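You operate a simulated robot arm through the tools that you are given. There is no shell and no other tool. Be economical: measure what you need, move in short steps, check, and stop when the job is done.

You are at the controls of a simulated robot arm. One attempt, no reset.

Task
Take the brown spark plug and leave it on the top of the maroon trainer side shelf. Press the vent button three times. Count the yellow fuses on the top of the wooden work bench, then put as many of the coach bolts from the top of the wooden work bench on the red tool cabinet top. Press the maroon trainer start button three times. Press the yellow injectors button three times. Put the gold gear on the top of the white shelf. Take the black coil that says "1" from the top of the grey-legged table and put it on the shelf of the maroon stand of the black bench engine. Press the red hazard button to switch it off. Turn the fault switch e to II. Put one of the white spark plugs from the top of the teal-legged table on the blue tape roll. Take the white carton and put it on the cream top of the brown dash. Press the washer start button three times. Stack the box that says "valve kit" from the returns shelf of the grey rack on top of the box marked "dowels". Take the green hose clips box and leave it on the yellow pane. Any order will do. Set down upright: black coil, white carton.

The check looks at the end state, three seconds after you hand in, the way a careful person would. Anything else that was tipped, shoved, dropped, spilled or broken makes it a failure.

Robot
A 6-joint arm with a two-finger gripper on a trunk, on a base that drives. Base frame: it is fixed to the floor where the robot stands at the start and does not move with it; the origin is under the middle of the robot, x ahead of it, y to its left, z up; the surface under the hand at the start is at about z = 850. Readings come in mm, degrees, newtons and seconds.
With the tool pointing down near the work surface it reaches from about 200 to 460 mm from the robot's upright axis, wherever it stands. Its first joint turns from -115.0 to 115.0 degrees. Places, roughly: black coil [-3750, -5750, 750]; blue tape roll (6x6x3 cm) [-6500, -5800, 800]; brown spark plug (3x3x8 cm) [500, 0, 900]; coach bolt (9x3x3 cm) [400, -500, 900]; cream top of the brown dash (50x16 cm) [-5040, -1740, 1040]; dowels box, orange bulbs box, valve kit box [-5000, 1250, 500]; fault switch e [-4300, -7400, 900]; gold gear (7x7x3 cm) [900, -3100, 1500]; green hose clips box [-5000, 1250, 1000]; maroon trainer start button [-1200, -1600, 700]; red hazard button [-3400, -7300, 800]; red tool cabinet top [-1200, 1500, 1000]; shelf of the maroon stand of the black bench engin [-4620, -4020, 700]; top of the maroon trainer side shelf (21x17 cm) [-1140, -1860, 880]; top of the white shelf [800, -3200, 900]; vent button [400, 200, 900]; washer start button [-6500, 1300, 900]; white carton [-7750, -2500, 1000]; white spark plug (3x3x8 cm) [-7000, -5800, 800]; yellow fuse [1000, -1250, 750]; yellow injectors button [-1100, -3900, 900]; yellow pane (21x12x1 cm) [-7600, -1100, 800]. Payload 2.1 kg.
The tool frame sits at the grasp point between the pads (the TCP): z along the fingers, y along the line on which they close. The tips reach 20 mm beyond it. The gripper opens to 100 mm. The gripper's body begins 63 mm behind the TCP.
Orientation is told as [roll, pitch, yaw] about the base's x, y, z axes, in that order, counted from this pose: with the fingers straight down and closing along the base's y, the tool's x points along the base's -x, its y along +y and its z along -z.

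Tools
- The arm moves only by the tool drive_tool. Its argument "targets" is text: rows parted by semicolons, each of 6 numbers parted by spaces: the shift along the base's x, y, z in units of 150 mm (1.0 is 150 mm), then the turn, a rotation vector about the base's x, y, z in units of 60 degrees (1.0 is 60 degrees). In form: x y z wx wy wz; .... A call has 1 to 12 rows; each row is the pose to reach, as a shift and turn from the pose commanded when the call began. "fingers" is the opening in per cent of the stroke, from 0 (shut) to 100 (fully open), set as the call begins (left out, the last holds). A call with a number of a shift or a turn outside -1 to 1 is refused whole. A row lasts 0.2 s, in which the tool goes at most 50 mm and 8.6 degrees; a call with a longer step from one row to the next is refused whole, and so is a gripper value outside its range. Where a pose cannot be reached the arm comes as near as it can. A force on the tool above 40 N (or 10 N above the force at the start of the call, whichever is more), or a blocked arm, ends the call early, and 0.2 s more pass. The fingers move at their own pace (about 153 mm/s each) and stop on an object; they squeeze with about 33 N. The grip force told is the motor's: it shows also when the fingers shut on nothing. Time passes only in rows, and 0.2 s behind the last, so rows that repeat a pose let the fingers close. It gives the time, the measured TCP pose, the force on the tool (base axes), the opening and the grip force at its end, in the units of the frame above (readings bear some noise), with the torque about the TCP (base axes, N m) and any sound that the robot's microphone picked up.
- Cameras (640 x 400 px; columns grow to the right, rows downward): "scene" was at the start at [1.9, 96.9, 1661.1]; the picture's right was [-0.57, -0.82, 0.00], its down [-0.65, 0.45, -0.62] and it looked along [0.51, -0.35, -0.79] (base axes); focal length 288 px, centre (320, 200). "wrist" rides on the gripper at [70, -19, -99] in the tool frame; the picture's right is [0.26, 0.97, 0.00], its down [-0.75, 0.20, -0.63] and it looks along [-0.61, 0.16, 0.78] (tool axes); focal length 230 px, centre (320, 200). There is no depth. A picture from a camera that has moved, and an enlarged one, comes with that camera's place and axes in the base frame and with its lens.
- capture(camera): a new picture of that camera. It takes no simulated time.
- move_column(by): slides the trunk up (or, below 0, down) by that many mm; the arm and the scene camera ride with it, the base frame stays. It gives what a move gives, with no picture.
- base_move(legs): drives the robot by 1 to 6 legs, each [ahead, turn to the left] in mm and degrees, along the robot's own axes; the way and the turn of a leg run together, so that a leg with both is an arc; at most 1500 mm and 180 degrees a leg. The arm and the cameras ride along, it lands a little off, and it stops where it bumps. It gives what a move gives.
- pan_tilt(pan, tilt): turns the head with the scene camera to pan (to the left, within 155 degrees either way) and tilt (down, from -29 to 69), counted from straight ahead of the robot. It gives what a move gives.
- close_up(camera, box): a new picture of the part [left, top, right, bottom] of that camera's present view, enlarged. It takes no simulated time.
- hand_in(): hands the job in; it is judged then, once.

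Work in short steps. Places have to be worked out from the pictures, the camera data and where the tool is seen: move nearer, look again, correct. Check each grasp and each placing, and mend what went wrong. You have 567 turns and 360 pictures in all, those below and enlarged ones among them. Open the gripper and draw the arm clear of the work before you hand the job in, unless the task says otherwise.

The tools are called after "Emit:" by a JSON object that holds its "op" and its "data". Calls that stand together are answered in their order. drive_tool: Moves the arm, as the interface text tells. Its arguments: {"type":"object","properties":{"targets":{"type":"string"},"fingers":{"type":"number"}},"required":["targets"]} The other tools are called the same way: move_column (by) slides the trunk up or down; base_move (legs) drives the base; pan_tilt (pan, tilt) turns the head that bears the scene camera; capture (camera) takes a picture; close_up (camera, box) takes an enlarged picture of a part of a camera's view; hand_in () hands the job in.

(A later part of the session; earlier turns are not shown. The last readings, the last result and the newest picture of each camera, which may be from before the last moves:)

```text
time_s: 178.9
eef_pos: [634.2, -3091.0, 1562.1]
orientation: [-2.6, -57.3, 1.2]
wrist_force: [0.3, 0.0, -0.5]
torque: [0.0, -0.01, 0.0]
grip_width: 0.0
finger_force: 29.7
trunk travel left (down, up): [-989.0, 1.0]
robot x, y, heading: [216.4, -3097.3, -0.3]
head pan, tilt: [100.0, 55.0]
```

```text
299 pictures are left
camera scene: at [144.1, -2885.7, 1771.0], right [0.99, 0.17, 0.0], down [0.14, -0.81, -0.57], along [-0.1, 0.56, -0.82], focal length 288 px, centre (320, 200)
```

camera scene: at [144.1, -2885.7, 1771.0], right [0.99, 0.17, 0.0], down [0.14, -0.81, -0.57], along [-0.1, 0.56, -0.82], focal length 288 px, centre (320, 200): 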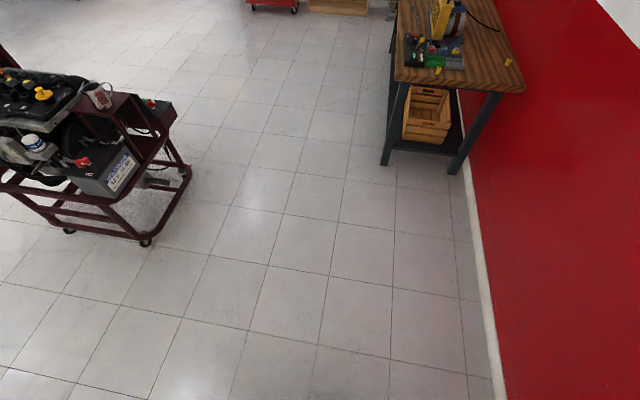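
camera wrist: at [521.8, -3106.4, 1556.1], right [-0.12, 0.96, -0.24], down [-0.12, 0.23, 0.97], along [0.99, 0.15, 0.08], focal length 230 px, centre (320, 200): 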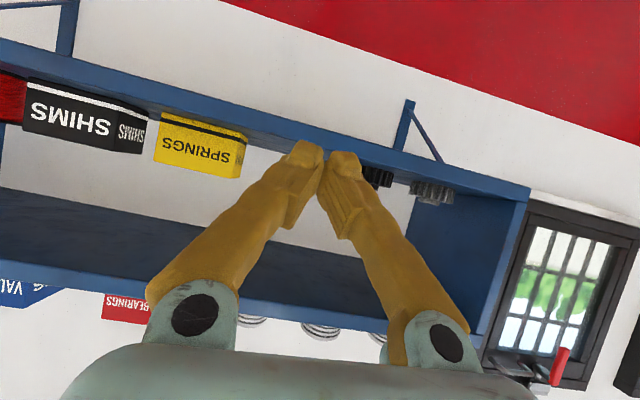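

Not visible from here; likely on the floor under/near the white shelf. I back up 600 mm and look under it.

Emit:
{"op": "base_move", "data": {"legs": [[-700, 0]]}}

Emit:
{"op": "pan_tilt", "data": {"pan": 0, "tilt": 40}}

Emit:
{"op": "capture", "data": {"camera": "scene"}}

```text
time_s: 182.8
eef_pos: [-56.2, -3090.7, 1561.4]
orientation: [-2.4, -57.3, -0.2]
wrist_force: [0.2, 0.3, -1.1]
torque: [0.0, 0.01, 0.01]
grip_width: 0.0
finger_force: 29.6
trunk travel left (down, up): [-989.0, 1.0]
robot x, y, heading: [-477.8, -3088.0, -1.4]
head pan, tilt: [100.0, 55.0]
```

```text
time_s: 184.5
eef_pos: [-57.8, -3090.1, 1562.7]
orientation: [-2.6, -57.4, 0.0]
wrist_force: [0.8, 0.4, 0.0]
torque: [-0.01, 0.01, -0.01]
grip_width: 0.0
finger_force: 29.6
trunk travel left (down, up): [-989.0, 1.0]
robot x, y, heading: [-477.8, -3090.0, -1.3]
head pan, tilt: [0.0, 40.0]
```

```text
298 pictures are left
camera scene: at [-447.9, -2948.5, 1791.7], right [-0.02, -1.0, 0.0], down [-0.64, 0.01, -0.77], along [0.77, -0.02, -0.64], focal length 288 px, centre (320, 200)
```

scene: 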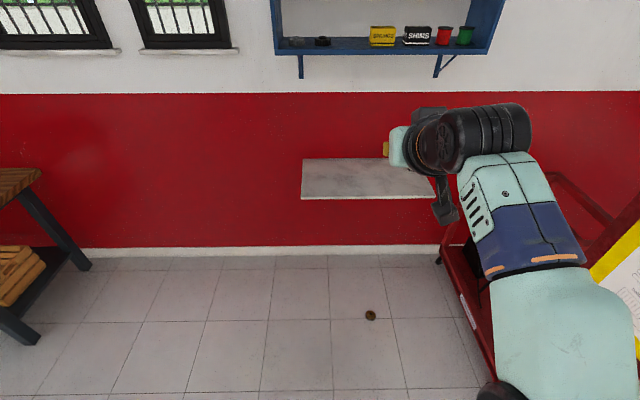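

Found it: the gear lies flat on the floor at about (510,-3305). I bring the tool back to pointing down, then drive near.

Emit:
{"op": "drive_tool", "data": {"targets": "0 0 -0.2 0 0 0; 0 0 -0.4 0 0.1 0; 0 0 -0.55 0 0.22 0; 0 0 -0.7 0 0.34 0; 0 0 -0.8 0 0.46 0; 0 0 -0.9 0 0.58 0; 0 0 -0.95 0 0.7 0; 0 0 -1 0 0.82 0; 0 0 -1 0 0.93 0; 0 0 -1 0 0.96 0; 0 0 -1 0 0.96 0", "fingers": 0}}

Emit:
{"op": "drive_tool", "data": {"targets": "-0.1 0 -0.3 0.02 0 0; -0.2 0 -0.6 0.043 0 0; -0.3 0 -0.9 0.043 0 0; -0.4 0 -0.95 0.043 0 0; -0.4 0 -0.95 0.043 0 0"}}

Emit:
{"op": "base_move", "data": {"legs": [[0, -18.2], [640, 0], [0, 19.5]]}}

Emit:
{"op": "pan_tilt", "data": {"pan": 0, "tilt": 60}}

Emit:
{"op": "capture", "data": {"camera": "scene"}}

Emit:
{"op": "capture", "data": {"camera": "wrist"}}

```text
time_s: 186.9
eef_pos: [-80.9, -3090.7, 1390.5]
orientation: [-2.6, 0.3, 0.0]
wrist_force: [0.8, -0.3, 0.2]
torque: [0.0, 0.02, -0.04]
grip_width: 0.0
finger_force: 28.7
out of reach, approached as far as the arm can: row 9, 10, 11
trunk travel left (down, up): [-989.0, 1.0]
robot x, y, heading: [-475.1, -3089.0, -1.6]
head pan, tilt: [0.0, 40.0]
```

```text
time_s: 188.1
eef_pos: [-140.2, -3091.4, 1249.7]
orientation: [0.0, 0.2, 0.0]
wrist_force: [-0.7, 0.6, 0.6]
torque: [-0.03, 0.0, -0.01]
grip_width: 0.1
finger_force: 29.2
trunk travel left (down, up): [-989.0, 1.0]
robot x, y, heading: [-477.4, -3089.5, -1.3]
head pan, tilt: [0.0, 40.0]
```

```text
time_s: 193.9
eef_pos: [484.2, -3298.3, 1249.6]
orientation: [0.0, 0.2, 2.0]
wrist_force: [-0.1, -0.1, -0.5]
torque: [0.0, 0.01, -0.02]
grip_width: 0.3
finger_force: 29.4
trunk travel left (down, up): [-989.0, 1.0]
robot x, y, heading: [147.9, -3309.4, 0.7]
head pan, tilt: [0.0, 40.0]
```

```text
time_s: 194.7
eef_pos: [484.2, -3298.6, 1250.8]
orientation: [0.1, 0.3, 1.8]
wrist_force: [0.1, -0.3, 0.2]
torque: [-0.03, 0.0, 0.01]
grip_width: 0.0
finger_force: 29.7
trunk travel left (down, up): [-989.0, 1.0]
robot x, y, heading: [147.8, -3307.5, 0.8]
head pan, tilt: [0.0, 60.0]
```

```text
297 pictures are left
camera scene: at [153.2, -3166.5, 1765.0], right [0.01, -1.0, 0.0], down [-0.87, -0.01, -0.5], along [0.5, 0.01, -0.87], focal length 288 px, centre (320, 200)
```

scene: 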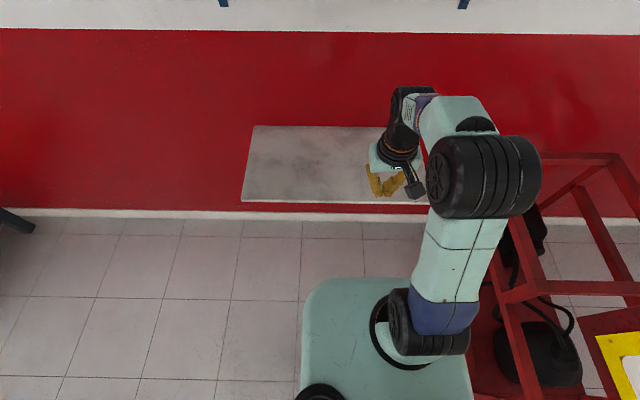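

```text
296 pictures are left
camera wrist: at [415.8, -3317.9, 1350.7], right [-0.29, 0.96, 0.0], down [0.75, 0.23, 0.63], along [0.6, 0.18, -0.78], focal length 230 px, centre (320, 200)
```

wrist: 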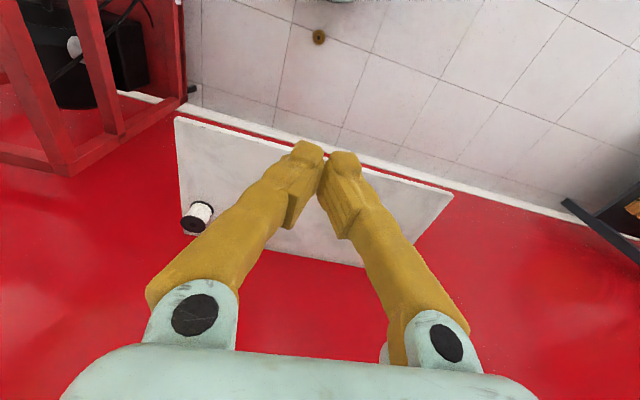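

The gear is right below the tool at ≈(492,-3304). I lower the trunk to floor-working height in two steps.

Emit:
{"op": "move_column", "data": {"by": -450}}

Emit:
{"op": "move_column", "data": {"by": -420}}

Emit:
{"op": "drive_tool", "data": {"targets": "0 0 -0.2 0 0 0; 0 0 -0.5 0 0 0; 0 0 -0.8 0 0 0; 0 0 -0.8 0 0 0", "fingers": 95}}

Emit:
{"op": "capture", "data": {"camera": "wrist"}}

```text
refused: -450 is not a number from -400 to 400
```

```text
refused: -420 is not a number from -400 to 400
```

```text
time_s: 195.7
eef_pos: [484.3, -3296.3, 1129.3]
orientation: [0.1, 0.2, 1.9]
wrist_force: [0.7, 0.2, 0.4]
torque: [-0.04, -0.01, -0.01]
grip_width: 95.0
finger_force: 0.1
trunk travel left (down, up): [-989.0, 1.0]
robot x, y, heading: [149.8, -3304.1, 0.7]
head pan, tilt: [0.0, 60.0]
```

```text
295 pictures are left
camera wrist: at [415.6, -3316.7, 1230.4], right [-0.29, 0.96, 0.0], down [0.75, 0.23, 0.63], along [0.6, 0.18, -0.78], focal length 230 px, centre (320, 200)
```

wrist: 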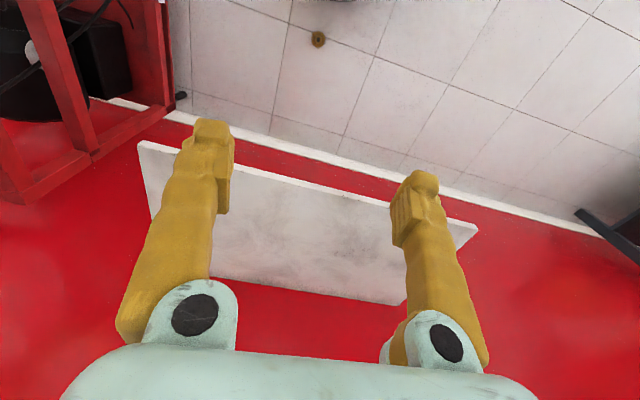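

Steps of at most 400 are allowed; lowering 400 + 400.

Emit:
{"op": "move_column", "data": {"by": -400}}

Emit:
{"op": "move_column", "data": {"by": -400}}

Emit:
{"op": "capture", "data": {"camera": "wrist"}}

```text
time_s: 199.5
eef_pos: [484.6, -3296.8, 730.9]
orientation: [0.0, 0.1, 1.9]
wrist_force: [-0.5, 0.0, -0.2]
torque: [0.0, 0.01, 0.02]
grip_width: 95.1
finger_force: 0.1
trunk travel left (down, up): [-589.0, 401.0]
robot x, y, heading: [149.3, -3306.6, 0.9]
head pan, tilt: [0.0, 60.0]
```

```text
time_s: 203.4
eef_pos: [483.9, -3296.4, 330.1]
orientation: [0.1, 0.2, 1.9]
wrist_force: [-0.2, -0.2, 0.0]
torque: [0.02, 0.02, -0.02]
grip_width: 94.8
finger_force: 0.1
trunk travel left (down, up): [-189.0, 801.0]
robot x, y, heading: [152.0, -3309.7, 0.7]
head pan, tilt: [0.0, 60.0]
```

```text
294 pictures are left
camera wrist: at [415.9, -3316.7, 430.8], right [-0.29, 0.96, 0.0], down [0.75, 0.23, 0.63], along [0.6, 0.18, -0.78], focal length 230 px, centre (320, 200)
```

wrist: 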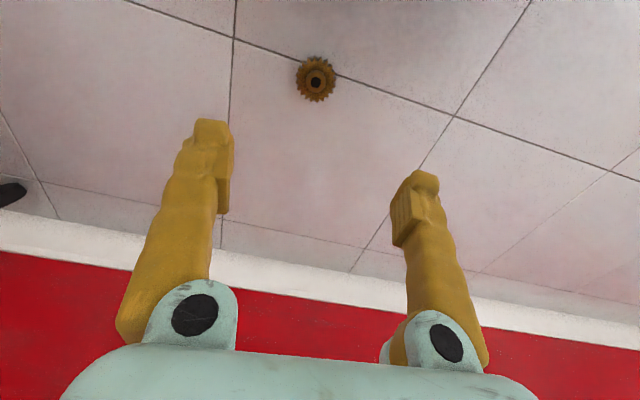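

Gear at (493,-3301). I descend with the arm 150 mm, then check.

Emit:
{"op": "drive_tool", "data": {"targets": "0.03 -0.02 -0.3 0 0 0; 0.06 -0.033 -0.6 0 0 0; 0.06 -0.033 -0.9 0 0 0; 0.06 -0.033 -1 0 0 0; 0.06 -0.033 -1 0 0 0"}}

Emit:
{"op": "capture", "data": {"camera": "wrist"}}

```text
time_s: 204.6
eef_pos: [491.8, -3303.6, 180.5]
orientation: [0.0, 0.1, 1.9]
wrist_force: [-0.3, -0.6, -0.2]
torque: [0.02, 0.03, 0.02]
grip_width: 94.9
finger_force: 0.1
trunk travel left (down, up): [-189.0, 801.0]
robot x, y, heading: [147.6, -3308.0, 0.8]
head pan, tilt: [0.0, 60.0]
```

```text
293 pictures are left
camera wrist: at [423.3, -3324.5, 281.5], right [-0.29, 0.96, 0.0], down [0.75, 0.23, 0.63], along [0.6, 0.18, -0.78], focal length 230 px, centre (320, 200)
```

wrist: 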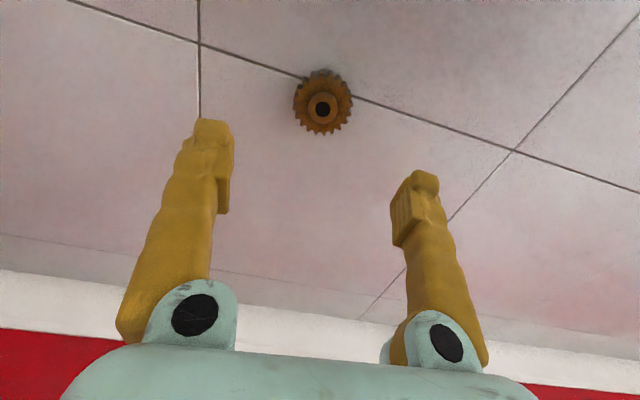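

Aligned. Descending to TCP z≈26 and closing on the gear.

Emit:
{"op": "drive_tool", "data": {"targets": "0.02 0.013 -0.3 0 0 0; 0.02 0.013 -0.6 0 0 0; 0.02 0.013 -0.85 0 0 0; 0.02 0.013 -0.95 0 0 0; 0.02 0.013 -0.99 0 0 0; 0.02 0.013 -1 0 0 0"}}

Emit:
{"op": "drive_tool", "data": {"targets": "0 0 -0.02 0 0 0; 0 0 -0.02 0 0 0"}}

Emit:
{"op": "drive_tool", "data": {"targets": "0 0 0 0 0 0; 0 0 0 0 0 0; 0 0 0 0 0 0; 0 0 0 0 0 0", "fingers": 0}}

Emit:
{"op": "capture", "data": {"camera": "wrist"}}

```text
time_s: 206.0
eef_pos: [494.1, -3297.4, 32.3]
orientation: [0.0, 0.2, 1.9]
wrist_force: [0.4, 0.3, -1.6]
torque: [-0.01, 0.04, -0.01]
grip_width: 95.0
finger_force: 0.0
trunk travel left (down, up): [-189.0, 801.0]
robot x, y, heading: [149.5, -3307.2, 0.7]
head pan, tilt: [0.0, 60.0]
```

```text
time_s: 206.6
eef_pos: [496.0, -3300.4, 28.0]
orientation: [0.0, 0.1, 1.9]
wrist_force: [-0.1, 0.0, 0.5]
torque: [-0.03, -0.01, -0.05]
grip_width: 95.1
finger_force: 0.0
trunk travel left (down, up): [-189.0, 801.0]
robot x, y, heading: [147.8, -3309.1, 0.8]
head pan, tilt: [0.0, 60.0]
```

```text
time_s: 207.6
eef_pos: [495.7, -3299.3, 27.9]
orientation: [-0.1, 0.1, 1.8]
wrist_force: [-0.2, -1.6, 0.6]
torque: [-0.02, -0.06, -0.05]
grip_width: 65.0
finger_force: 32.8
trunk travel left (down, up): [-189.0, 801.0]
robot x, y, heading: [151.4, -3302.8, 0.7]
head pan, tilt: [0.0, 60.0]
```

```text
292 pictures are left
camera wrist: at [427.5, -3319.6, 128.3], right [-0.29, 0.96, 0.0], down [0.75, 0.23, 0.63], along [0.6, 0.18, -0.78], focal length 230 px, centre (320, 200)
```

wrist: 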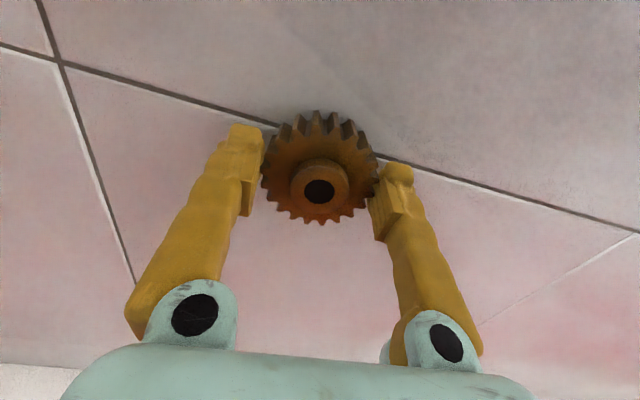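

Held at 65 mm, centred. I lift gently and raise the trunk.

Emit:
{"op": "drive_tool", "data": {"targets": "0 0 0.05 0 0 0; 0 0 0.15 0 0 0; 0 0 0.35 0 0 0; 0 0 0.6 0 0 0; 0 0 0.8 0 0 0; 0 0 0.95 0 0 0; 0 0 1 0 0 0; 0 0 1 0 0 0"}}

Emit:
{"op": "move_column", "data": {"by": 400}}

Emit:
{"op": "move_column", "data": {"by": 400}}

Emit:
{"op": "capture", "data": {"camera": "wrist"}}

```text
time_s: 209.4
eef_pos: [496.8, -3299.4, 178.5]
orientation: [0.0, 0.2, 1.9]
wrist_force: [-0.6, -0.2, -3.6]
torque: [0.03, -0.02, 0.01]
grip_width: 64.5
finger_force: 33.2
trunk travel left (down, up): [-189.0, 801.0]
robot x, y, heading: [150.6, -3305.9, 0.6]
head pan, tilt: [0.0, 60.0]
```

```text
time_s: 213.2
eef_pos: [495.9, -3299.3, 578.2]
orientation: [0.1, 0.3, 1.9]
wrist_force: [0.7, -0.2, -4.1]
torque: [-0.01, 0.01, 0.03]
grip_width: 64.7
finger_force: 33.0
trunk travel left (down, up): [-589.0, 401.0]
robot x, y, heading: [146.8, -3311.4, 0.8]
head pan, tilt: [0.0, 60.0]
```

```text
time_s: 217.0
eef_pos: [496.7, -3299.9, 978.6]
orientation: [-0.1, 0.3, 1.9]
wrist_force: [0.5, 0.9, -3.3]
torque: [0.02, 0.02, 0.02]
grip_width: 64.6
finger_force: 32.9
trunk travel left (down, up): [-989.0, 1.0]
robot x, y, heading: [151.1, -3307.0, 0.5]
head pan, tilt: [0.0, 60.0]
```

```text
291 pictures are left
camera wrist: at [428.7, -3319.9, 1078.7], right [-0.29, 0.96, 0.0], down [0.75, 0.23, 0.63], along [0.6, 0.18, -0.78], focal length 230 px, centre (320, 200)
```

wrist: 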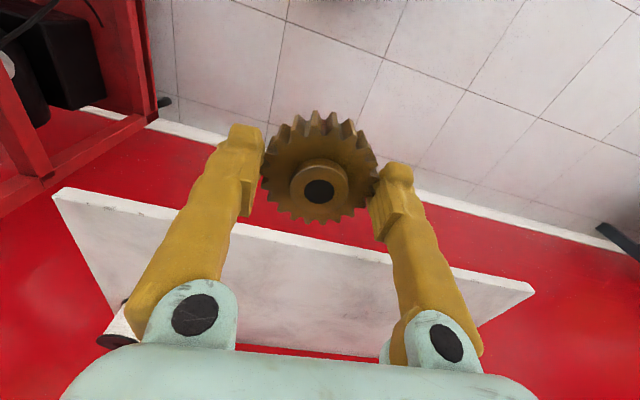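

Gear firmly held. I advance 200 mm toward the white shelf.

Emit:
{"op": "base_move", "data": {"legs": [[200, 0]]}}

Emit:
{"op": "capture", "data": {"camera": "wrist"}}

Emit:
{"op": "capture", "data": {"camera": "scene"}}

```text
time_s: 218.6
eef_pos: [697.3, -3298.4, 979.6]
orientation: [0.1, 0.1, 2.0]
wrist_force: [-1.1, 0.6, -4.6]
torque: [0.03, -0.04, -0.01]
grip_width: 64.6
finger_force: 32.7
trunk travel left (down, up): [-989.0, 1.0]
robot x, y, heading: [351.1, -3303.3, 0.7]
head pan, tilt: [0.0, 60.0]
```

```text
290 pictures are left
camera wrist: at [628.5, -3317.4, 1079.8], right [-0.29, 0.96, 0.0], down [0.74, 0.23, 0.63], along [0.6, 0.18, -0.78], focal length 230 px, centre (320, 200)
```

wrist: 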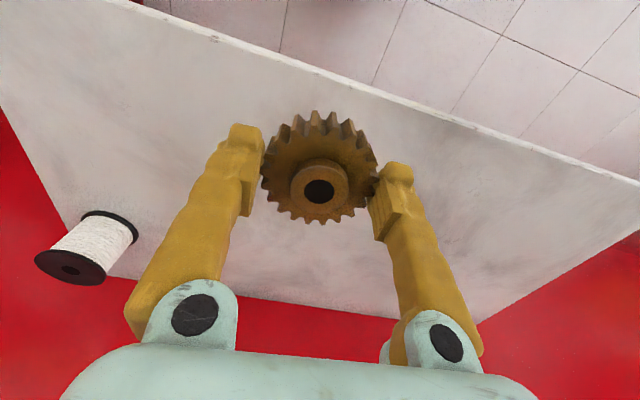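

```text
289 pictures are left
camera scene: at [351.4, -3164.5, 1765.0], right [0.01, -1.0, 0.0], down [-0.86, -0.01, -0.5], along [0.5, 0.01, -0.86], focal length 288 px, centre (320, 200)
```

scene: 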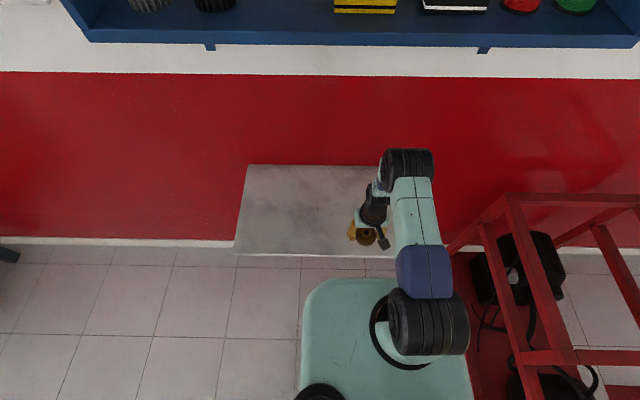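

Now over the shelf. I move to (757,-3210) and lower to find the surface near TCP z≈928.

Emit:
{"op": "drive_tool", "data": {"targets": "0.1 0.15 0 0 0 0; 0.2 0.3 0 0 0 0; 0.3 0.45 0 0 0 0; 0.4 0.6 0 0 0 0; 0.4 0.6 -0.1 0 0 0; 0.4 0.6 -0.2 0 0 0; 0.4 0.6 -0.28 0 0 0; 0.4 0.6 -0.3 0 0 0; 0.4 0.6 -0.32 0 0 0; 0.4 0.6 -0.34 0 0 0; 0.4 0.6 -0.36 0 0 0"}}

Emit:
{"op": "capture", "data": {"camera": "wrist"}}

```text
time_s: 221.0
eef_pos: [759.9, -3205.9, 924.3]
orientation: [0.0, 0.3, 2.0]
wrist_force: [0.5, 0.3, -3.5]
torque: [-0.02, 0.04, -0.01]
grip_width: 64.5
finger_force: 32.8
trunk travel left (down, up): [-989.0, 1.0]
robot x, y, heading: [350.2, -3300.3, 0.9]
head pan, tilt: [0.0, 60.0]
```

```text
288 pictures are left
camera wrist: at [691.8, -3227.5, 1025.1], right [-0.29, 0.96, 0.0], down [0.75, 0.23, 0.63], along [0.6, 0.18, -0.78], focal length 230 px, centre (320, 200)
```

wrist: 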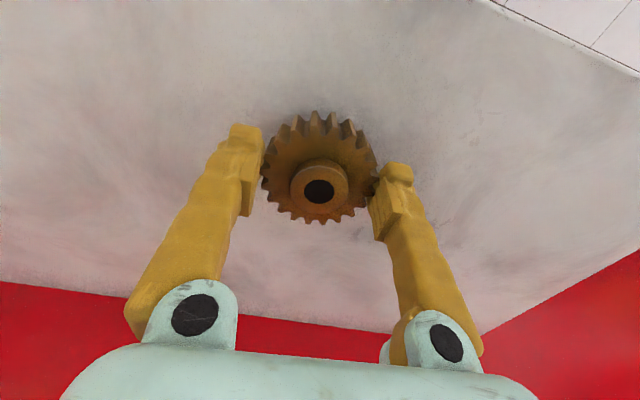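

Not touching yet; I lower further in 3 mm rows.

Emit:
{"op": "drive_tool", "data": {"targets": "0 0 -0.02 0 0 0; 0 0 -0.04 0 0 0; 0 0 -0.06 0 0 0; 0 0 -0.08 0 0 0; 0 0 -0.1 0 0 0; 0 0 -0.12 0 0 0; 0 0 -0.14 0 0 0; 0 0 -0.16 0 0 0"}}

```text
time_s: 222.8
eef_pos: [757.4, -3208.2, 909.0]
orientation: [0.2, -0.2, 2.0]
wrist_force: [8.5, 1.8, 25.3]
torque: [0.09, -0.02, -0.15]
grip_width: 64.4
finger_force: 33.3
out of reach, approached as far as the arm can: row 6, 7, 8
trunk travel left (down, up): [-989.0, 1.0]
robot x, y, heading: [351.9, -3303.8, 0.7]
head pan, tilt: [0.0, 60.0]
```

Contact (25 N). I ease up 3 mm and open.

Emit:
{"op": "drive_tool", "data": {"targets": "0 0 0.03 0 0 0; 0 0 0.03 0 0 0"}}

Emit:
{"op": "drive_tool", "data": {"targets": "0 0 0 0 0 0; 0 0 0 0 0 0", "fingers": 95}}

Emit:
{"op": "drive_tool", "data": {"targets": "0 0 0.1 0 0 0; 0 0 0.3 0 0 0; 0 0 0.6 0 0 0; 0 0 0.9 0 0 0; -0.2 0 1 0 0 0; -0.4 0 1 0 0 0; -0.4 0 1 0 0 0"}}

Emit:
{"op": "capture", "data": {"camera": "wrist"}}

```text
time_s: 223.4
eef_pos: [754.7, -3208.0, 908.5]
orientation: [-0.1, 0.6, 1.9]
wrist_force: [0.1, -0.7, -4.1]
torque: [-0.01, 0.0, 0.01]
grip_width: 64.2
finger_force: 33.0
trunk travel left (down, up): [-989.0, 1.0]
robot x, y, heading: [350.5, -3303.1, 0.9]
head pan, tilt: [0.0, 60.0]
```

```text
time_s: 224.0
eef_pos: [755.9, -3208.6, 910.3]
orientation: [0.1, 0.3, 1.9]
wrist_force: [0.0, 0.9, -0.4]
torque: [-0.01, -0.02, 0.01]
grip_width: 95.2
finger_force: 0.0
trunk travel left (down, up): [-989.0, 1.0]
robot x, y, heading: [349.4, -3303.6, 0.8]
head pan, tilt: [0.0, 60.0]
```

```text
time_s: 225.6
eef_pos: [695.2, -3205.3, 1058.8]
orientation: [0.1, 0.2, 2.0]
wrist_force: [0.1, -0.6, 0.7]
torque: [0.02, 0.02, -0.02]
grip_width: 94.8
finger_force: 0.1
trunk travel left (down, up): [-989.0, 1.0]
robot x, y, heading: [351.1, -3304.8, 0.8]
head pan, tilt: [0.0, 60.0]
```

```text
287 pictures are left
camera wrist: at [627.8, -3225.6, 1159.7], right [-0.29, 0.96, 0.0], down [0.75, 0.23, 0.63], along [0.6, 0.18, -0.78], focal length 230 px, centre (320, 200)
```

wrist: 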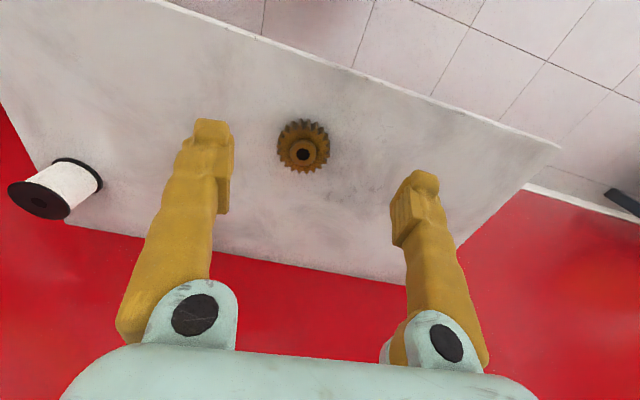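

The gear rests flat on the white shelf. Next the bench: I back away and head north, and will view the bench from its south end to count fuses.

Emit:
{"op": "drive_tool", "data": {"targets": "-0.3 0 0 0 0 0; -0.5 0 0 0 0 0; -0.5 0 0 0 0 0", "fingers": 30}}

Emit:
{"op": "base_move", "data": {"legs": [[-400, 0], [0, 90], [1000, 0]]}}

Emit:
{"op": "pan_tilt", "data": {"pan": -45, "tilt": 30}}

Emit:
{"op": "capture", "data": {"camera": "scene"}}

```text
time_s: 226.4
eef_pos: [619.1, -3208.0, 1059.7]
orientation: [-0.1, 0.4, 2.0]
wrist_force: [0.0, -0.1, -0.4]
torque: [0.0, 0.01, -0.02]
grip_width: 30.1
finger_force: 0.1
trunk travel left (down, up): [-989.0, 1.0]
robot x, y, heading: [353.6, -3304.4, 0.4]
head pan, tilt: [0.0, 60.0]
```

```text
time_s: 237.6
eef_pos: [-143.8, -2018.2, 1059.9]
orientation: [0.0, 0.2, 91.5]
wrist_force: [-0.1, -0.9, 0.0]
torque: [-0.01, 0.01, -0.02]
grip_width: 29.9
finger_force: 0.2
trunk travel left (down, up): [-989.0, 1.0]
robot x, y, heading: [-51.5, -2287.9, 90.0]
head pan, tilt: [0.0, 60.0]
```

```text
time_s: 238.7
eef_pos: [-143.3, -2016.9, 1058.8]
orientation: [0.0, 0.2, 91.6]
wrist_force: [0.7, 0.4, 0.5]
torque: [0.02, -0.01, 0.01]
grip_width: 30.2
finger_force: 0.0
trunk travel left (down, up): [-989.0, 1.0]
robot x, y, heading: [-48.6, -2285.5, 90.2]
head pan, tilt: [-45.0, 30.0]
```

```text
286 pictures are left
camera scene: at [-125.8, -2281.5, 1807.0], right [0.71, -0.7, 0.0], down [-0.35, -0.36, -0.87], along [0.61, 0.62, -0.5], focal length 288 px, centre (320, 200)
```

scene: 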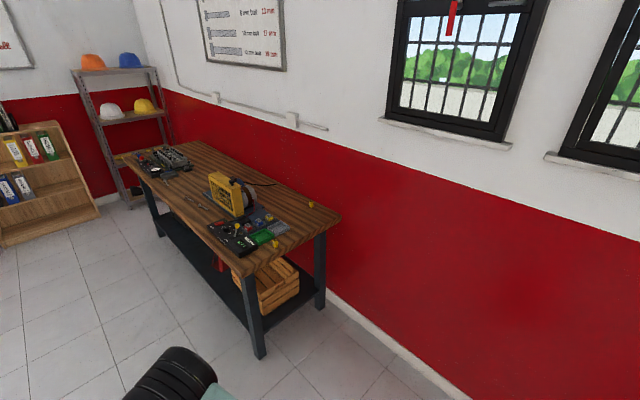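

Emit:
{"op": "close_up", "data": {"camera": "scene", "box": [120, 130, 350, 270]}}

Emit:
{"op": "close_up", "data": {"camera": "scene", "box": [200, 170, 345, 265]}}

```text
2.78 times, centred on (235, 200) of scene
camera zoom: at [-125.8, -2281.5, 1807.0], right [0.71, -0.7, 0.0], down [-0.35, -0.36, -0.87], along [0.61, 0.62, -0.5], focal length 801 px, centre (556, 200)
```

zoom: 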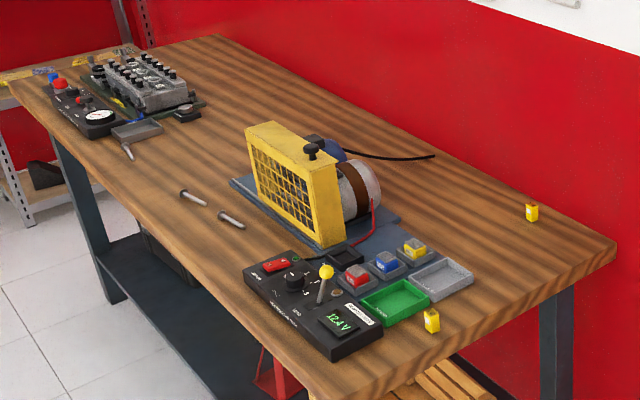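

```text
4.21 times, centred on (272, 218) of scene
camera zoom: at [-125.8, -2281.5, 1807.0], right [0.71, -0.7, 0.0], down [-0.35, -0.36, -0.87], along [0.61, 0.62, -0.5], focal length 1212 px, centre (520, 126)
```

zoom: 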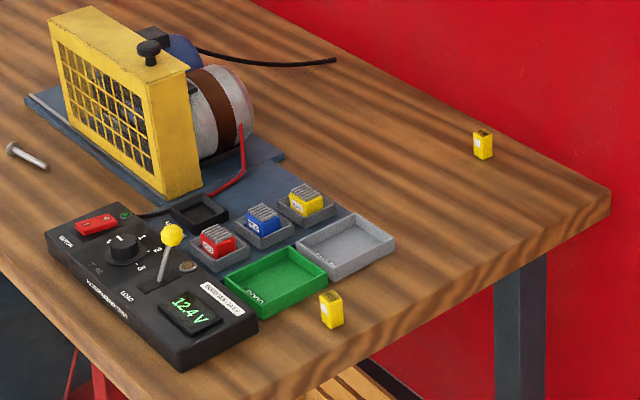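

Two loose yellow fuses, plus something yellow in a holder. I go closer to make out what that is.

Emit:
{"op": "base_move", "data": {"legs": [[850, 0]]}}

Emit:
{"op": "pan_tilt", "data": {"pan": -70, "tilt": 45}}

Emit:
{"op": "capture", "data": {"camera": "scene"}}

```text
time_s: 243.3
eef_pos: [-149.3, -1153.2, 1059.4]
orientation: [0.0, 0.2, 91.7]
wrist_force: [0.0, 0.3, -0.4]
torque: [-0.01, -0.02, 0.01]
grip_width: 30.0
finger_force: 0.2
trunk travel left (down, up): [-989.0, 1.0]
robot x, y, heading: [-54.9, -1417.0, 90.4]
head pan, tilt: [-45.0, 30.0]
```

```text
time_s: 244.2
eef_pos: [-151.0, -1151.2, 1059.1]
orientation: [0.0, 0.3, 91.7]
wrist_force: [0.3, 0.1, -0.7]
torque: [-0.01, -0.04, 0.01]
grip_width: 30.1
finger_force: 0.1
trunk travel left (down, up): [-989.0, 1.0]
robot x, y, heading: [-51.7, -1418.4, 90.4]
head pan, tilt: [-70.0, 45.0]
```

```text
283 pictures are left
camera scene: at [-118.4, -1451.2, 1784.5], right [0.35, -0.94, 0.0], down [-0.66, -0.25, -0.71], along [0.66, 0.25, -0.71], focal length 288 px, centre (320, 200)
```

scene: 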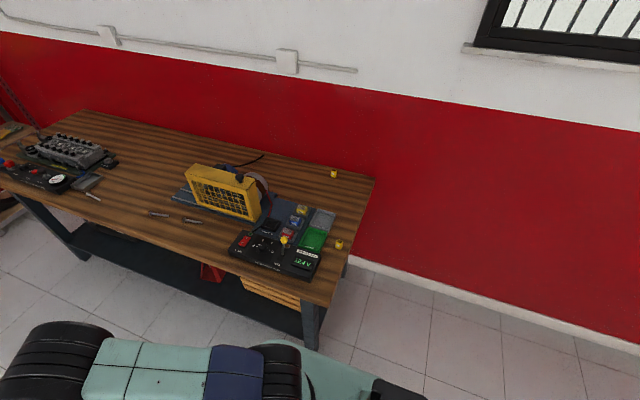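

Emit:
{"op": "close_up", "data": {"camera": "scene", "box": [230, 155, 380, 285]}}

Emit:
{"op": "close_up", "data": {"camera": "scene", "box": [265, 195, 345, 265]}}

```text
3.08 times, centred on (305, 220) of scene
camera zoom: at [-118.4, -1451.2, 1784.5], right [0.35, -0.94, 0.0], down [-0.66, -0.25, -0.71], along [0.66, 0.25, -0.71], focal length 886 px, centre (366, 138)
```

zoom: 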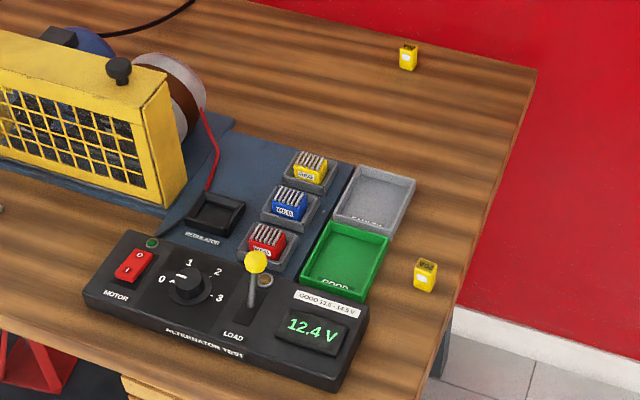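

```text
5.71 times, centred on (305, 230) of scene
camera zoom: at [-118.4, -1451.2, 1784.5], right [0.35, -0.94, 0.0], down [-0.66, -0.25, -0.71], along [0.66, 0.25, -0.71], focal length 1646 px, centre (406, 29)
```

zoom: 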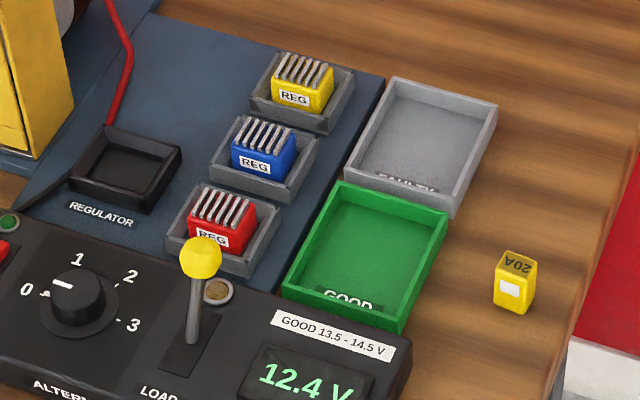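

The holder's yellow part is marked "REG" (a regulator), so it is not a fuse; the loose ones say "20A": two fuses. I drive to the bench front at y≈-580 facing it to fetch two bolts.

Emit:
{"op": "base_move", "data": {"legs": [[838, 0], [0, -90.2], [90, 0]]}}

Emit:
{"op": "pan_tilt", "data": {"pan": 0, "tilt": 50}}

Emit:
{"op": "capture", "data": {"camera": "scene"}}

Emit:
{"op": "capture", "data": {"camera": "wrist"}}

```text
time_s: 253.4
eef_pos: [293.9, -493.2, 1061.0]
orientation: [0.1, 0.2, -1.5]
wrist_force: [1.2, -0.6, -1.4]
torque: [0.11, 0.1, -0.01]
grip_width: 30.4
finger_force: 0.0
trunk travel left (down, up): [-989.0, 1.0]
robot x, y, heading: [28.0, -574.5, -3.0]
head pan, tilt: [-70.0, 45.0]
```

```text
time_s: 254.8
eef_pos: [286.0, -493.4, 1062.3]
orientation: [0.2, -0.4, -1.6]
wrist_force: [-0.2, -0.2, -0.1]
torque: [0.01, 0.0, 0.04]
grip_width: 29.8
finger_force: 0.1
trunk travel left (down, up): [-989.0, 1.0]
robot x, y, heading: [27.1, -574.2, -3.1]
head pan, tilt: [0.0, 50.0]
```

```text
280 pictures are left
camera scene: at [52.8, -434.7, 1777.4], right [-0.05, -1.0, 0.0], down [-0.77, 0.04, -0.64], along [0.64, -0.03, -0.77], focal length 288 px, centre (320, 200)
```

scene: 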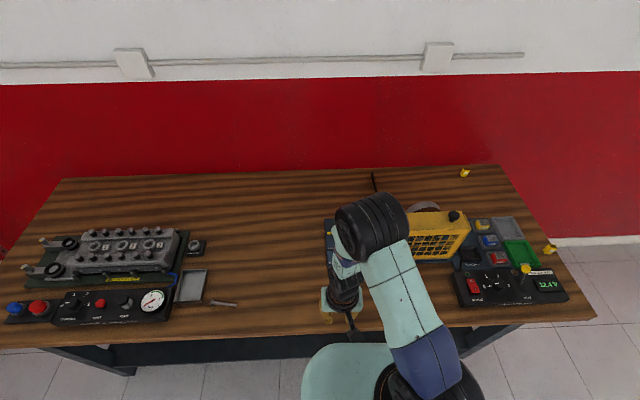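

```text
279 pictures are left
camera wrist: at [214.7, -510.0, 1162.4], right [-0.23, 0.97, 0.0], down [0.75, 0.18, 0.64], along [0.62, 0.15, -0.77], focal length 230 px, centre (320, 200)
```

wrist: 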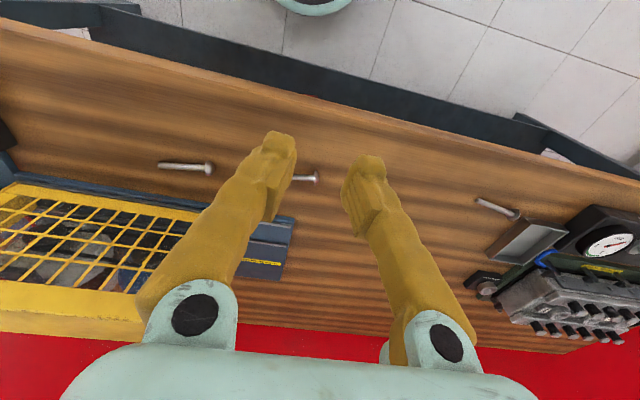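

Bolts lie mostly along y, so I turn the tool 90° to close along x while moving above bolt B (~(425,-505)).

Emit:
{"op": "drive_tool", "data": {"targets": "0.1 0 0 0 0 0.14; 0.2 0 0 0 0 0.28; 0.3 0 0 0 0 0.42; 0.4 0 0 0 0 0.56; 0.5 0 0 0 0 0.7; 0.6 -0.02 0 0 0 0.84; 0.7 -0.04 0 0 0 0.98; 0.7 -0.04 0 0 0 0.98", "fingers": 60}}

Emit:
{"op": "drive_tool", "data": {"targets": "0.05 0 -0.1 0 0 0.14; 0.1 0 -0.2 0 0 0.28; 0.15 0 -0.3 0 0 0.42; 0.2 -0.04 -0.4 0 0 0.55; 0.2 -0.04 -0.4 0 0 0.55"}}

Emit:
{"op": "capture", "data": {"camera": "wrist"}}

```text
time_s: 256.6
eef_pos: [387.9, -501.8, 1063.8]
orientation: [0.2, -0.4, 57.3]
wrist_force: [-1.0, 0.8, -0.1]
torque: [-0.02, -0.01, 0.01]
grip_width: 60.1
finger_force: 0.2
trunk travel left (down, up): [-989.0, 1.0]
robot x, y, heading: [24.0, -571.7, -3.2]
head pan, tilt: [0.0, 50.0]
```

```text
time_s: 257.8
eef_pos: [417.9, -507.1, 1002.3]
orientation: [0.2, -0.5, 90.3]
wrist_force: [-0.7, 0.2, 0.1]
torque: [0.01, 0.01, -0.02]
grip_width: 59.9
finger_force: 0.0
trunk travel left (down, up): [-989.0, 1.0]
robot x, y, heading: [26.1, -568.8, -2.8]
head pan, tilt: [0.0, 50.0]
```

```text
278 pictures are left
camera wrist: at [437.6, -576.4, 1102.3], right [-0.96, -0.26, 0.0], down [-0.2, 0.74, 0.64], along [-0.17, 0.61, -0.77], focal length 230 px, centre (320, 200)
```

wrist: 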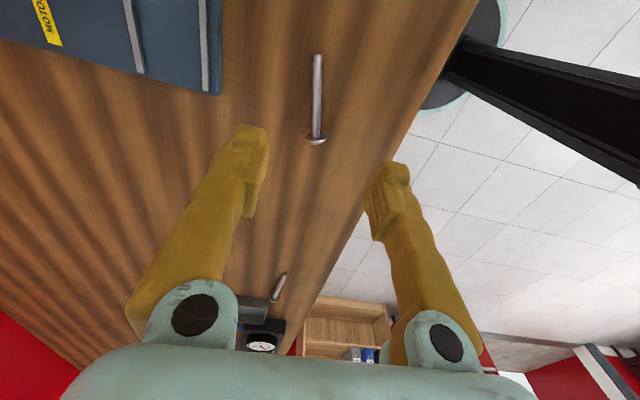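

Bolt B runs (431,-545)→head (411,-467). I yaw 14° more, centre at (419,-497), and descend to z≈910.

Emit:
{"op": "drive_tool", "data": {"targets": "0 0.03 -0.15 0 0 0.12; 0.006 0.065 -0.3 0 0 0.235; 0.006 0.065 -0.5 0 0 0.235; 0.006 0.065 -0.62 0 0 0.235; 0.006 0.065 -0.62 0 0 0.235"}}

Emit:
{"op": "capture", "data": {"camera": "wrist"}}

```text
time_s: 259.0
eef_pos: [418.3, -497.7, 910.4]
orientation: [0.3, -0.5, 104.3]
wrist_force: [-0.5, 0.3, 0.5]
torque: [0.03, -0.03, 0.01]
grip_width: 60.2
finger_force: 0.0
trunk travel left (down, up): [-989.0, 1.0]
robot x, y, heading: [25.3, -571.1, -3.2]
head pan, tilt: [0.0, 50.0]
```

```text
277 pictures are left
camera wrist: at [454.6, -559.5, 1009.5], right [-0.87, -0.49, 0.0], down [-0.38, 0.67, 0.64], along [-0.31, 0.56, -0.77], focal length 230 px, centre (320, 200)
```

wrist: 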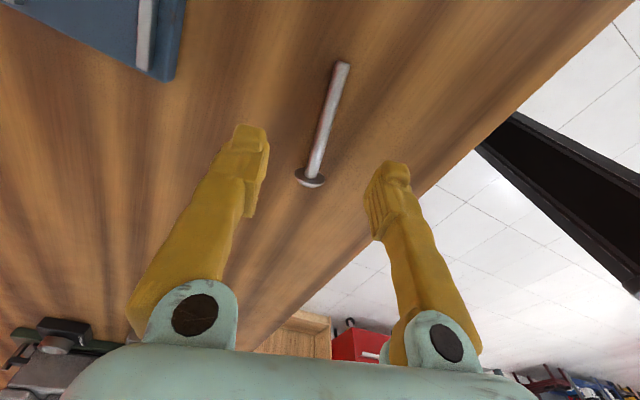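

Bolt is between the fingers. I descend to TCP z≈871 and close.

Emit:
{"op": "drive_tool", "data": {"targets": "0 0 -0.12 0 0 0; 0 0 -0.2 0 0 0; 0 0 -0.24 0 0 0; 0 0 -0.26 0 0 0; 0 0 -0.26 0 0 0"}}

Emit:
{"op": "drive_tool", "data": {"targets": "0 0 0 0 0 0; 0 0 0 0 0 0; 0 0 0 0 0 0", "fingers": 0}}

Emit:
{"op": "drive_tool", "data": {"targets": "0 0 0.1 0 0 0; 0 0 0.3 0 0 0; 0 0 0.6 0 0 0; 0 0 0.9 0 0 0; 0 0 0.9 0 0 0"}}

Emit:
{"op": "capture", "data": {"camera": "wrist"}}

```text
time_s: 260.2
eef_pos: [413.2, -496.6, 878.4]
orientation: [0.2, -0.5, 104.3]
wrist_force: [-0.4, 0.3, 0.0]
torque: [0.01, 0.03, -0.01]
grip_width: 60.1
finger_force: 0.1
out of reach, approached as far as the arm can: row 3, 4, 5
trunk travel left (down, up): [-989.0, 1.0]
robot x, y, heading: [26.5, -571.0, -2.8]
head pan, tilt: [0.0, 50.0]
```

```text
time_s: 261.0
eef_pos: [413.6, -497.6, 878.8]
orientation: [0.2, -0.5, 104.4]
wrist_force: [2.1, 0.1, 9.4]
torque: [0.06, -0.05, 0.05]
grip_width: 6.0
finger_force: 29.7
trunk travel left (down, up): [-989.0, 1.0]
robot x, y, heading: [24.6, -574.5, -3.0]
head pan, tilt: [0.0, 50.0]
```

```text
time_s: 262.2
eef_pos: [413.9, -497.2, 1013.1]
orientation: [0.3, -0.5, 104.3]
wrist_force: [0.5, 0.2, 0.7]
torque: [0.0, -0.02, -0.03]
grip_width: 0.0
finger_force: 29.5
trunk travel left (down, up): [-989.0, 1.0]
robot x, y, heading: [27.9, -569.5, -2.7]
head pan, tilt: [0.0, 50.0]
```

```text
276 pictures are left
camera wrist: at [450.8, -560.4, 1112.6], right [-0.87, -0.49, 0.0], down [-0.38, 0.67, 0.64], along [-0.31, 0.56, -0.77], focal length 230 px, centre (320, 200)
```

wrist: 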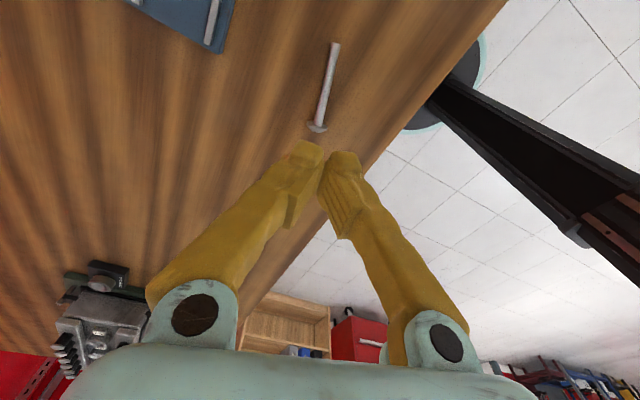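

The trunk was still at its top, so the arm fell short. I lower the trunk 114 mm, reopen and look.

Emit:
{"op": "move_column", "data": {"by": -114}}

Emit:
{"op": "drive_tool", "data": {"targets": "0 0 0.1 0 0 0; 0 0 0.15 0 0 0; 0 0 0.15 0 0 0", "fingers": 60}}

Emit:
{"op": "capture", "data": {"camera": "wrist"}}

```text
time_s: 263.6
eef_pos: [414.8, -496.7, 899.1]
orientation: [0.2, -0.6, 104.2]
wrist_force: [1.0, 0.2, -0.4]
torque: [0.01, -0.02, -0.01]
grip_width: 0.0
finger_force: 29.0
trunk travel left (down, up): [-875.0, 115.0]
robot x, y, heading: [28.1, -575.0, -2.9]
head pan, tilt: [0.0, 50.0]
```

```text
time_s: 264.4
eef_pos: [413.9, -497.5, 919.4]
orientation: [0.2, -0.5, 104.3]
wrist_force: [0.5, -0.5, -0.1]
torque: [0.02, 0.0, 0.0]
grip_width: 60.4
finger_force: 0.0
trunk travel left (down, up): [-875.0, 115.0]
robot x, y, heading: [22.4, -571.9, -2.9]
head pan, tilt: [0.0, 50.0]
```

```text
275 pictures are left
camera wrist: at [450.6, -560.7, 1019.8], right [-0.87, -0.49, 0.0], down [-0.38, 0.67, 0.64], along [-0.31, 0.56, -0.77], focal length 230 px, centre (320, 200)
```

wrist: 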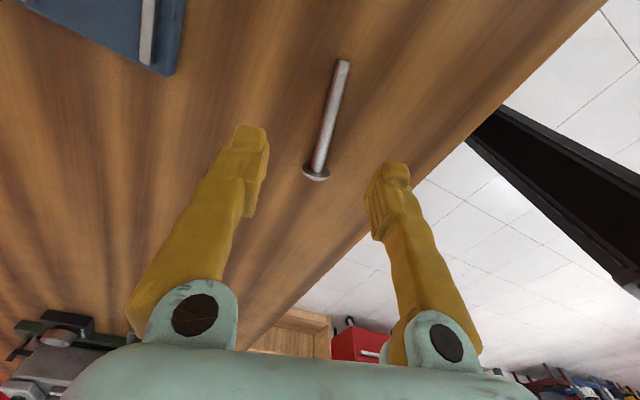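

Aligned with the shaft. Descending to z≈871 and closing.

Emit:
{"op": "drive_tool", "data": {"targets": "0 -0.02 -0.15 0 0 0; 0 -0.02 -0.25 0 0 0; 0 -0.02 -0.3 0 0 0; 0 -0.02 -0.32 0 0 0; 0 -0.02 -0.32 0 0 0"}}

Emit:
{"op": "drive_tool", "data": {"targets": "0 0 0 0 0 0; 0 0 0 0 0 0; 0 0 0 0 0 0", "fingers": 0}}

Emit:
{"op": "drive_tool", "data": {"targets": "0 0 0.1 0 0 0; 0 0 0.3 0 0 0; 0 0 0.6 0 0 0; 0 0 0.9 0 0 0; 0 0 1 0 0 0; 0 0 1 0 0 0"}}

Emit:
{"op": "capture", "data": {"camera": "wrist"}}

```text
time_s: 265.6
eef_pos: [414.8, -499.7, 871.6]
orientation: [0.1, -0.4, 104.3]
wrist_force: [0.2, -0.4, 0.6]
torque: [0.01, 0.01, 0.03]
grip_width: 60.0
finger_force: 0.0
trunk travel left (down, up): [-875.0, 115.0]
robot x, y, heading: [26.2, -573.1, -3.0]
head pan, tilt: [0.0, 50.0]
```

```text
time_s: 266.4
eef_pos: [414.0, -500.2, 871.0]
orientation: [0.2, -0.6, 104.3]
wrist_force: [-1.0, 1.0, 0.4]
torque: [0.0, 0.03, -0.05]
grip_width: 8.4
finger_force: 32.5
trunk travel left (down, up): [-875.0, 115.0]
robot x, y, heading: [25.2, -571.9, -3.0]
head pan, tilt: [0.0, 50.0]
```

```text
time_s: 267.8
eef_pos: [414.7, -500.0, 1023.8]
orientation: [0.2, -0.5, 104.3]
wrist_force: [-1.2, -0.2, -1.0]
torque: [0.02, 0.03, 0.01]
grip_width: 8.7
finger_force: 32.8
trunk travel left (down, up): [-875.0, 115.0]
robot x, y, heading: [24.6, -574.4, -3.0]
head pan, tilt: [0.0, 50.0]
```

```text
274 pictures are left
camera wrist: at [450.2, -563.2, 1122.9], right [-0.87, -0.49, 0.0], down [-0.38, 0.67, 0.64], along [-0.31, 0.56, -0.77], focal length 230 px, centre (320, 200)
```

wrist: 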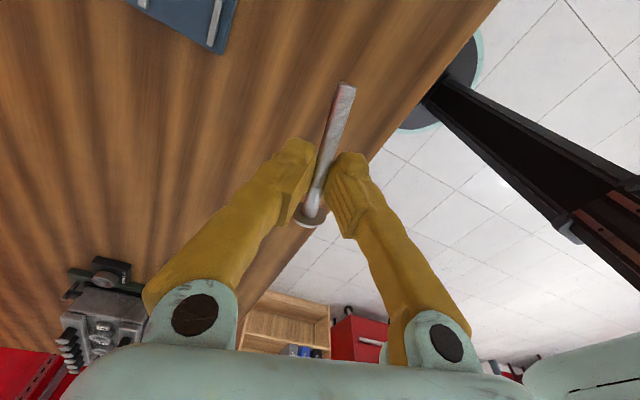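

Bolt held. I raise and retract the tool, back off and drive toward the red cabinet, then look.

Emit:
{"op": "drive_tool", "data": {"targets": "-0.15 0 0.25 0 0 0; -0.3 0 0.5 0 0 0; -0.45 0 0.75 0 0 0; -0.6 0 0.98 0 0 0; -0.6 0 0.98 0 0 0"}}

Emit:
{"op": "base_move", "data": {"legs": [[-200, 0], [0, 115], [1400, 0]]}}

Emit:
{"op": "pan_tilt", "data": {"pan": 15, "tilt": 35}}

Emit:
{"op": "capture", "data": {"camera": "scene"}}

```text
time_s: 269.0
eef_pos: [322.3, -498.0, 1169.5]
orientation: [0.3, -0.5, 104.3]
wrist_force: [-0.2, 0.6, 0.2]
torque: [0.0, 0.0, 0.01]
grip_width: 8.7
finger_force: 33.3
trunk travel left (down, up): [-875.0, 115.0]
robot x, y, heading: [28.6, -572.7, -3.0]
head pan, tilt: [0.0, 50.0]
```

```text
time_s: 282.0
eef_pos: [-896.7, 966.1, 1169.2]
orientation: [0.1, -0.5, -141.0]
wrist_force: [0.1, 0.8, -0.2]
torque: [-0.03, 0.0, 0.02]
grip_width: 8.4
finger_force: 32.7
trunk travel left (down, up): [-875.0, 115.0]
robot x, y, heading: [-705.4, 729.9, 111.6]
head pan, tilt: [0.0, 50.0]
```

```text
time_s: 282.8
eef_pos: [-897.9, 966.7, 1169.2]
orientation: [0.1, -0.5, -141.1]
wrist_force: [0.0, -0.4, 0.2]
torque: [0.01, 0.02, -0.01]
grip_width: 8.1
finger_force: 32.5
trunk travel left (down, up): [-875.0, 115.0]
robot x, y, heading: [-705.6, 725.0, 111.6]
head pan, tilt: [15.0, 35.0]
```

```text
273 pictures are left
camera scene: at [-866.0, 693.2, 1685.2], right [0.8, 0.6, 0.0], down [0.34, -0.46, -0.82], along [-0.49, 0.66, -0.57], focal length 288 px, centre (320, 200)
```

scene: 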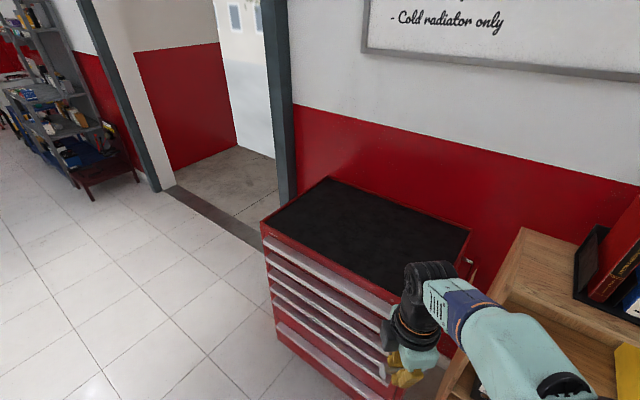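

Cabinet top spans x≈-1530..-950, y≈1230..1650 and is empty. I drive to (-1150,960) facing +y.

Emit:
{"op": "base_move", "data": {"legs": [[0, 40.8], [502, 0], [0, -62.4]]}}

Emit:
{"op": "capture", "data": {"camera": "wrist"}}

```text
time_s: 290.4
eef_pos: [-1242.0, 1255.9, 1169.2]
orientation: [0.3, -0.5, -163.3]
wrist_force: [0.1, 0.0, -0.6]
torque: [-0.04, 0.03, -0.01]
grip_width: 7.5
finger_force: 34.1
trunk travel left (down, up): [-875.0, 115.0]
robot x, y, heading: [-1149.4, 961.4, 89.3]
head pan, tilt: [15.0, 35.0]
```

```text
272 pictures are left
camera wrist: at [-1179.2, 1293.4, 1268.8], right [0.52, -0.85, 0.0], down [-0.66, -0.4, 0.64], along [-0.54, -0.34, -0.77], focal length 230 px, centre (320, 200)
```

wrist: 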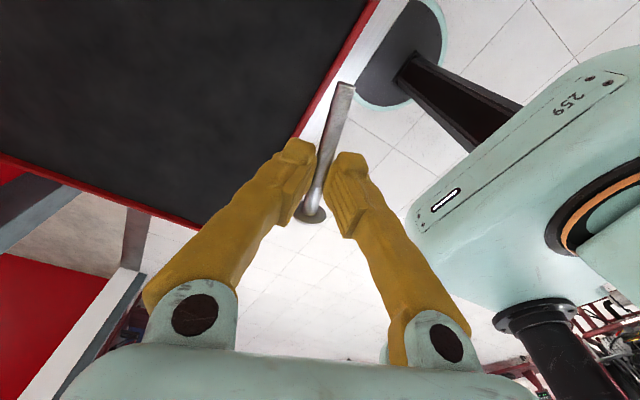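

I move over the mat to (-1180,1370) and lower to about z 1040.

Emit:
{"op": "drive_tool", "data": {"targets": "0.13 0.25 0 0 0 0; 0.27 0.5 0 0 0 0; 0.4 0.76 0 0 0 0; 0.4 0.76 -0.3 0 0 0; 0.4 0.76 -0.6 0 0 0; 0.4 0.76 -0.8 0 0 0; 0.4 0.76 -0.8 0 0 0"}}

Emit:
{"op": "capture", "data": {"camera": "wrist"}}

```text
time_s: 292.0
eef_pos: [-1183.2, 1371.7, 1053.1]
orientation: [0.2, -0.5, -163.2]
wrist_force: [0.8, 0.3, -0.5]
torque: [0.01, 0.0, 0.01]
grip_width: 7.5
finger_force: 32.7
trunk travel left (down, up): [-875.0, 115.0]
robot x, y, heading: [-1153.6, 960.2, 89.3]
head pan, tilt: [15.0, 35.0]
```

```text
271 pictures are left
camera wrist: at [-1120.1, 1410.5, 1152.8], right [0.52, -0.85, 0.0], down [-0.66, -0.4, 0.64], along [-0.54, -0.33, -0.77], focal length 230 px, centre (320, 200)
```

wrist: 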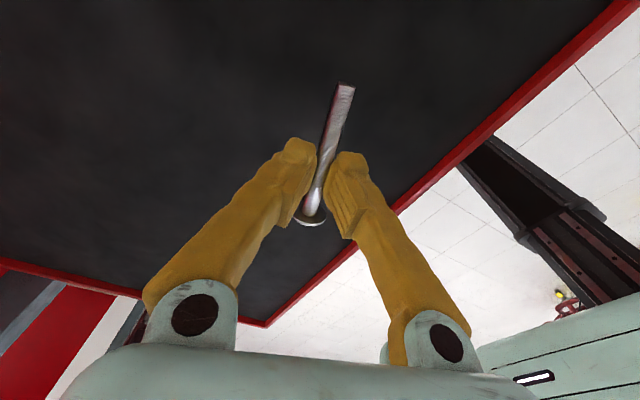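

Over the mat. Lowering in small rows until contact.

Emit:
{"op": "drive_tool", "data": {"targets": "0 0 -0.1 0 0 0; 0 0 -0.15 0 0 0; 0 0 -0.18 0 0 0; 0 0 -0.2 0 0 0; 0 0 -0.22 0 0 0; 0 0 -0.24 0 0 0; 0 0 -0.26 0 0 0; 0 0 -0.28 0 0 0; 0 0 -0.3 0 0 0; 0 0 -0.32 0 0 0; 0 0 -0.34 0 0 0"}}

```text
time_s: 294.4
eef_pos: [-1181.5, 1370.0, 997.4]
orientation: [0.2, -0.6, -163.3]
wrist_force: [0.7, 0.6, -0.9]
torque: [-0.02, 0.04, 0.0]
grip_width: 7.3
finger_force: 33.2
trunk travel left (down, up): [-875.0, 115.0]
robot x, y, heading: [-1155.3, 962.4, 89.6]
head pan, tilt: [15.0, 35.0]
```

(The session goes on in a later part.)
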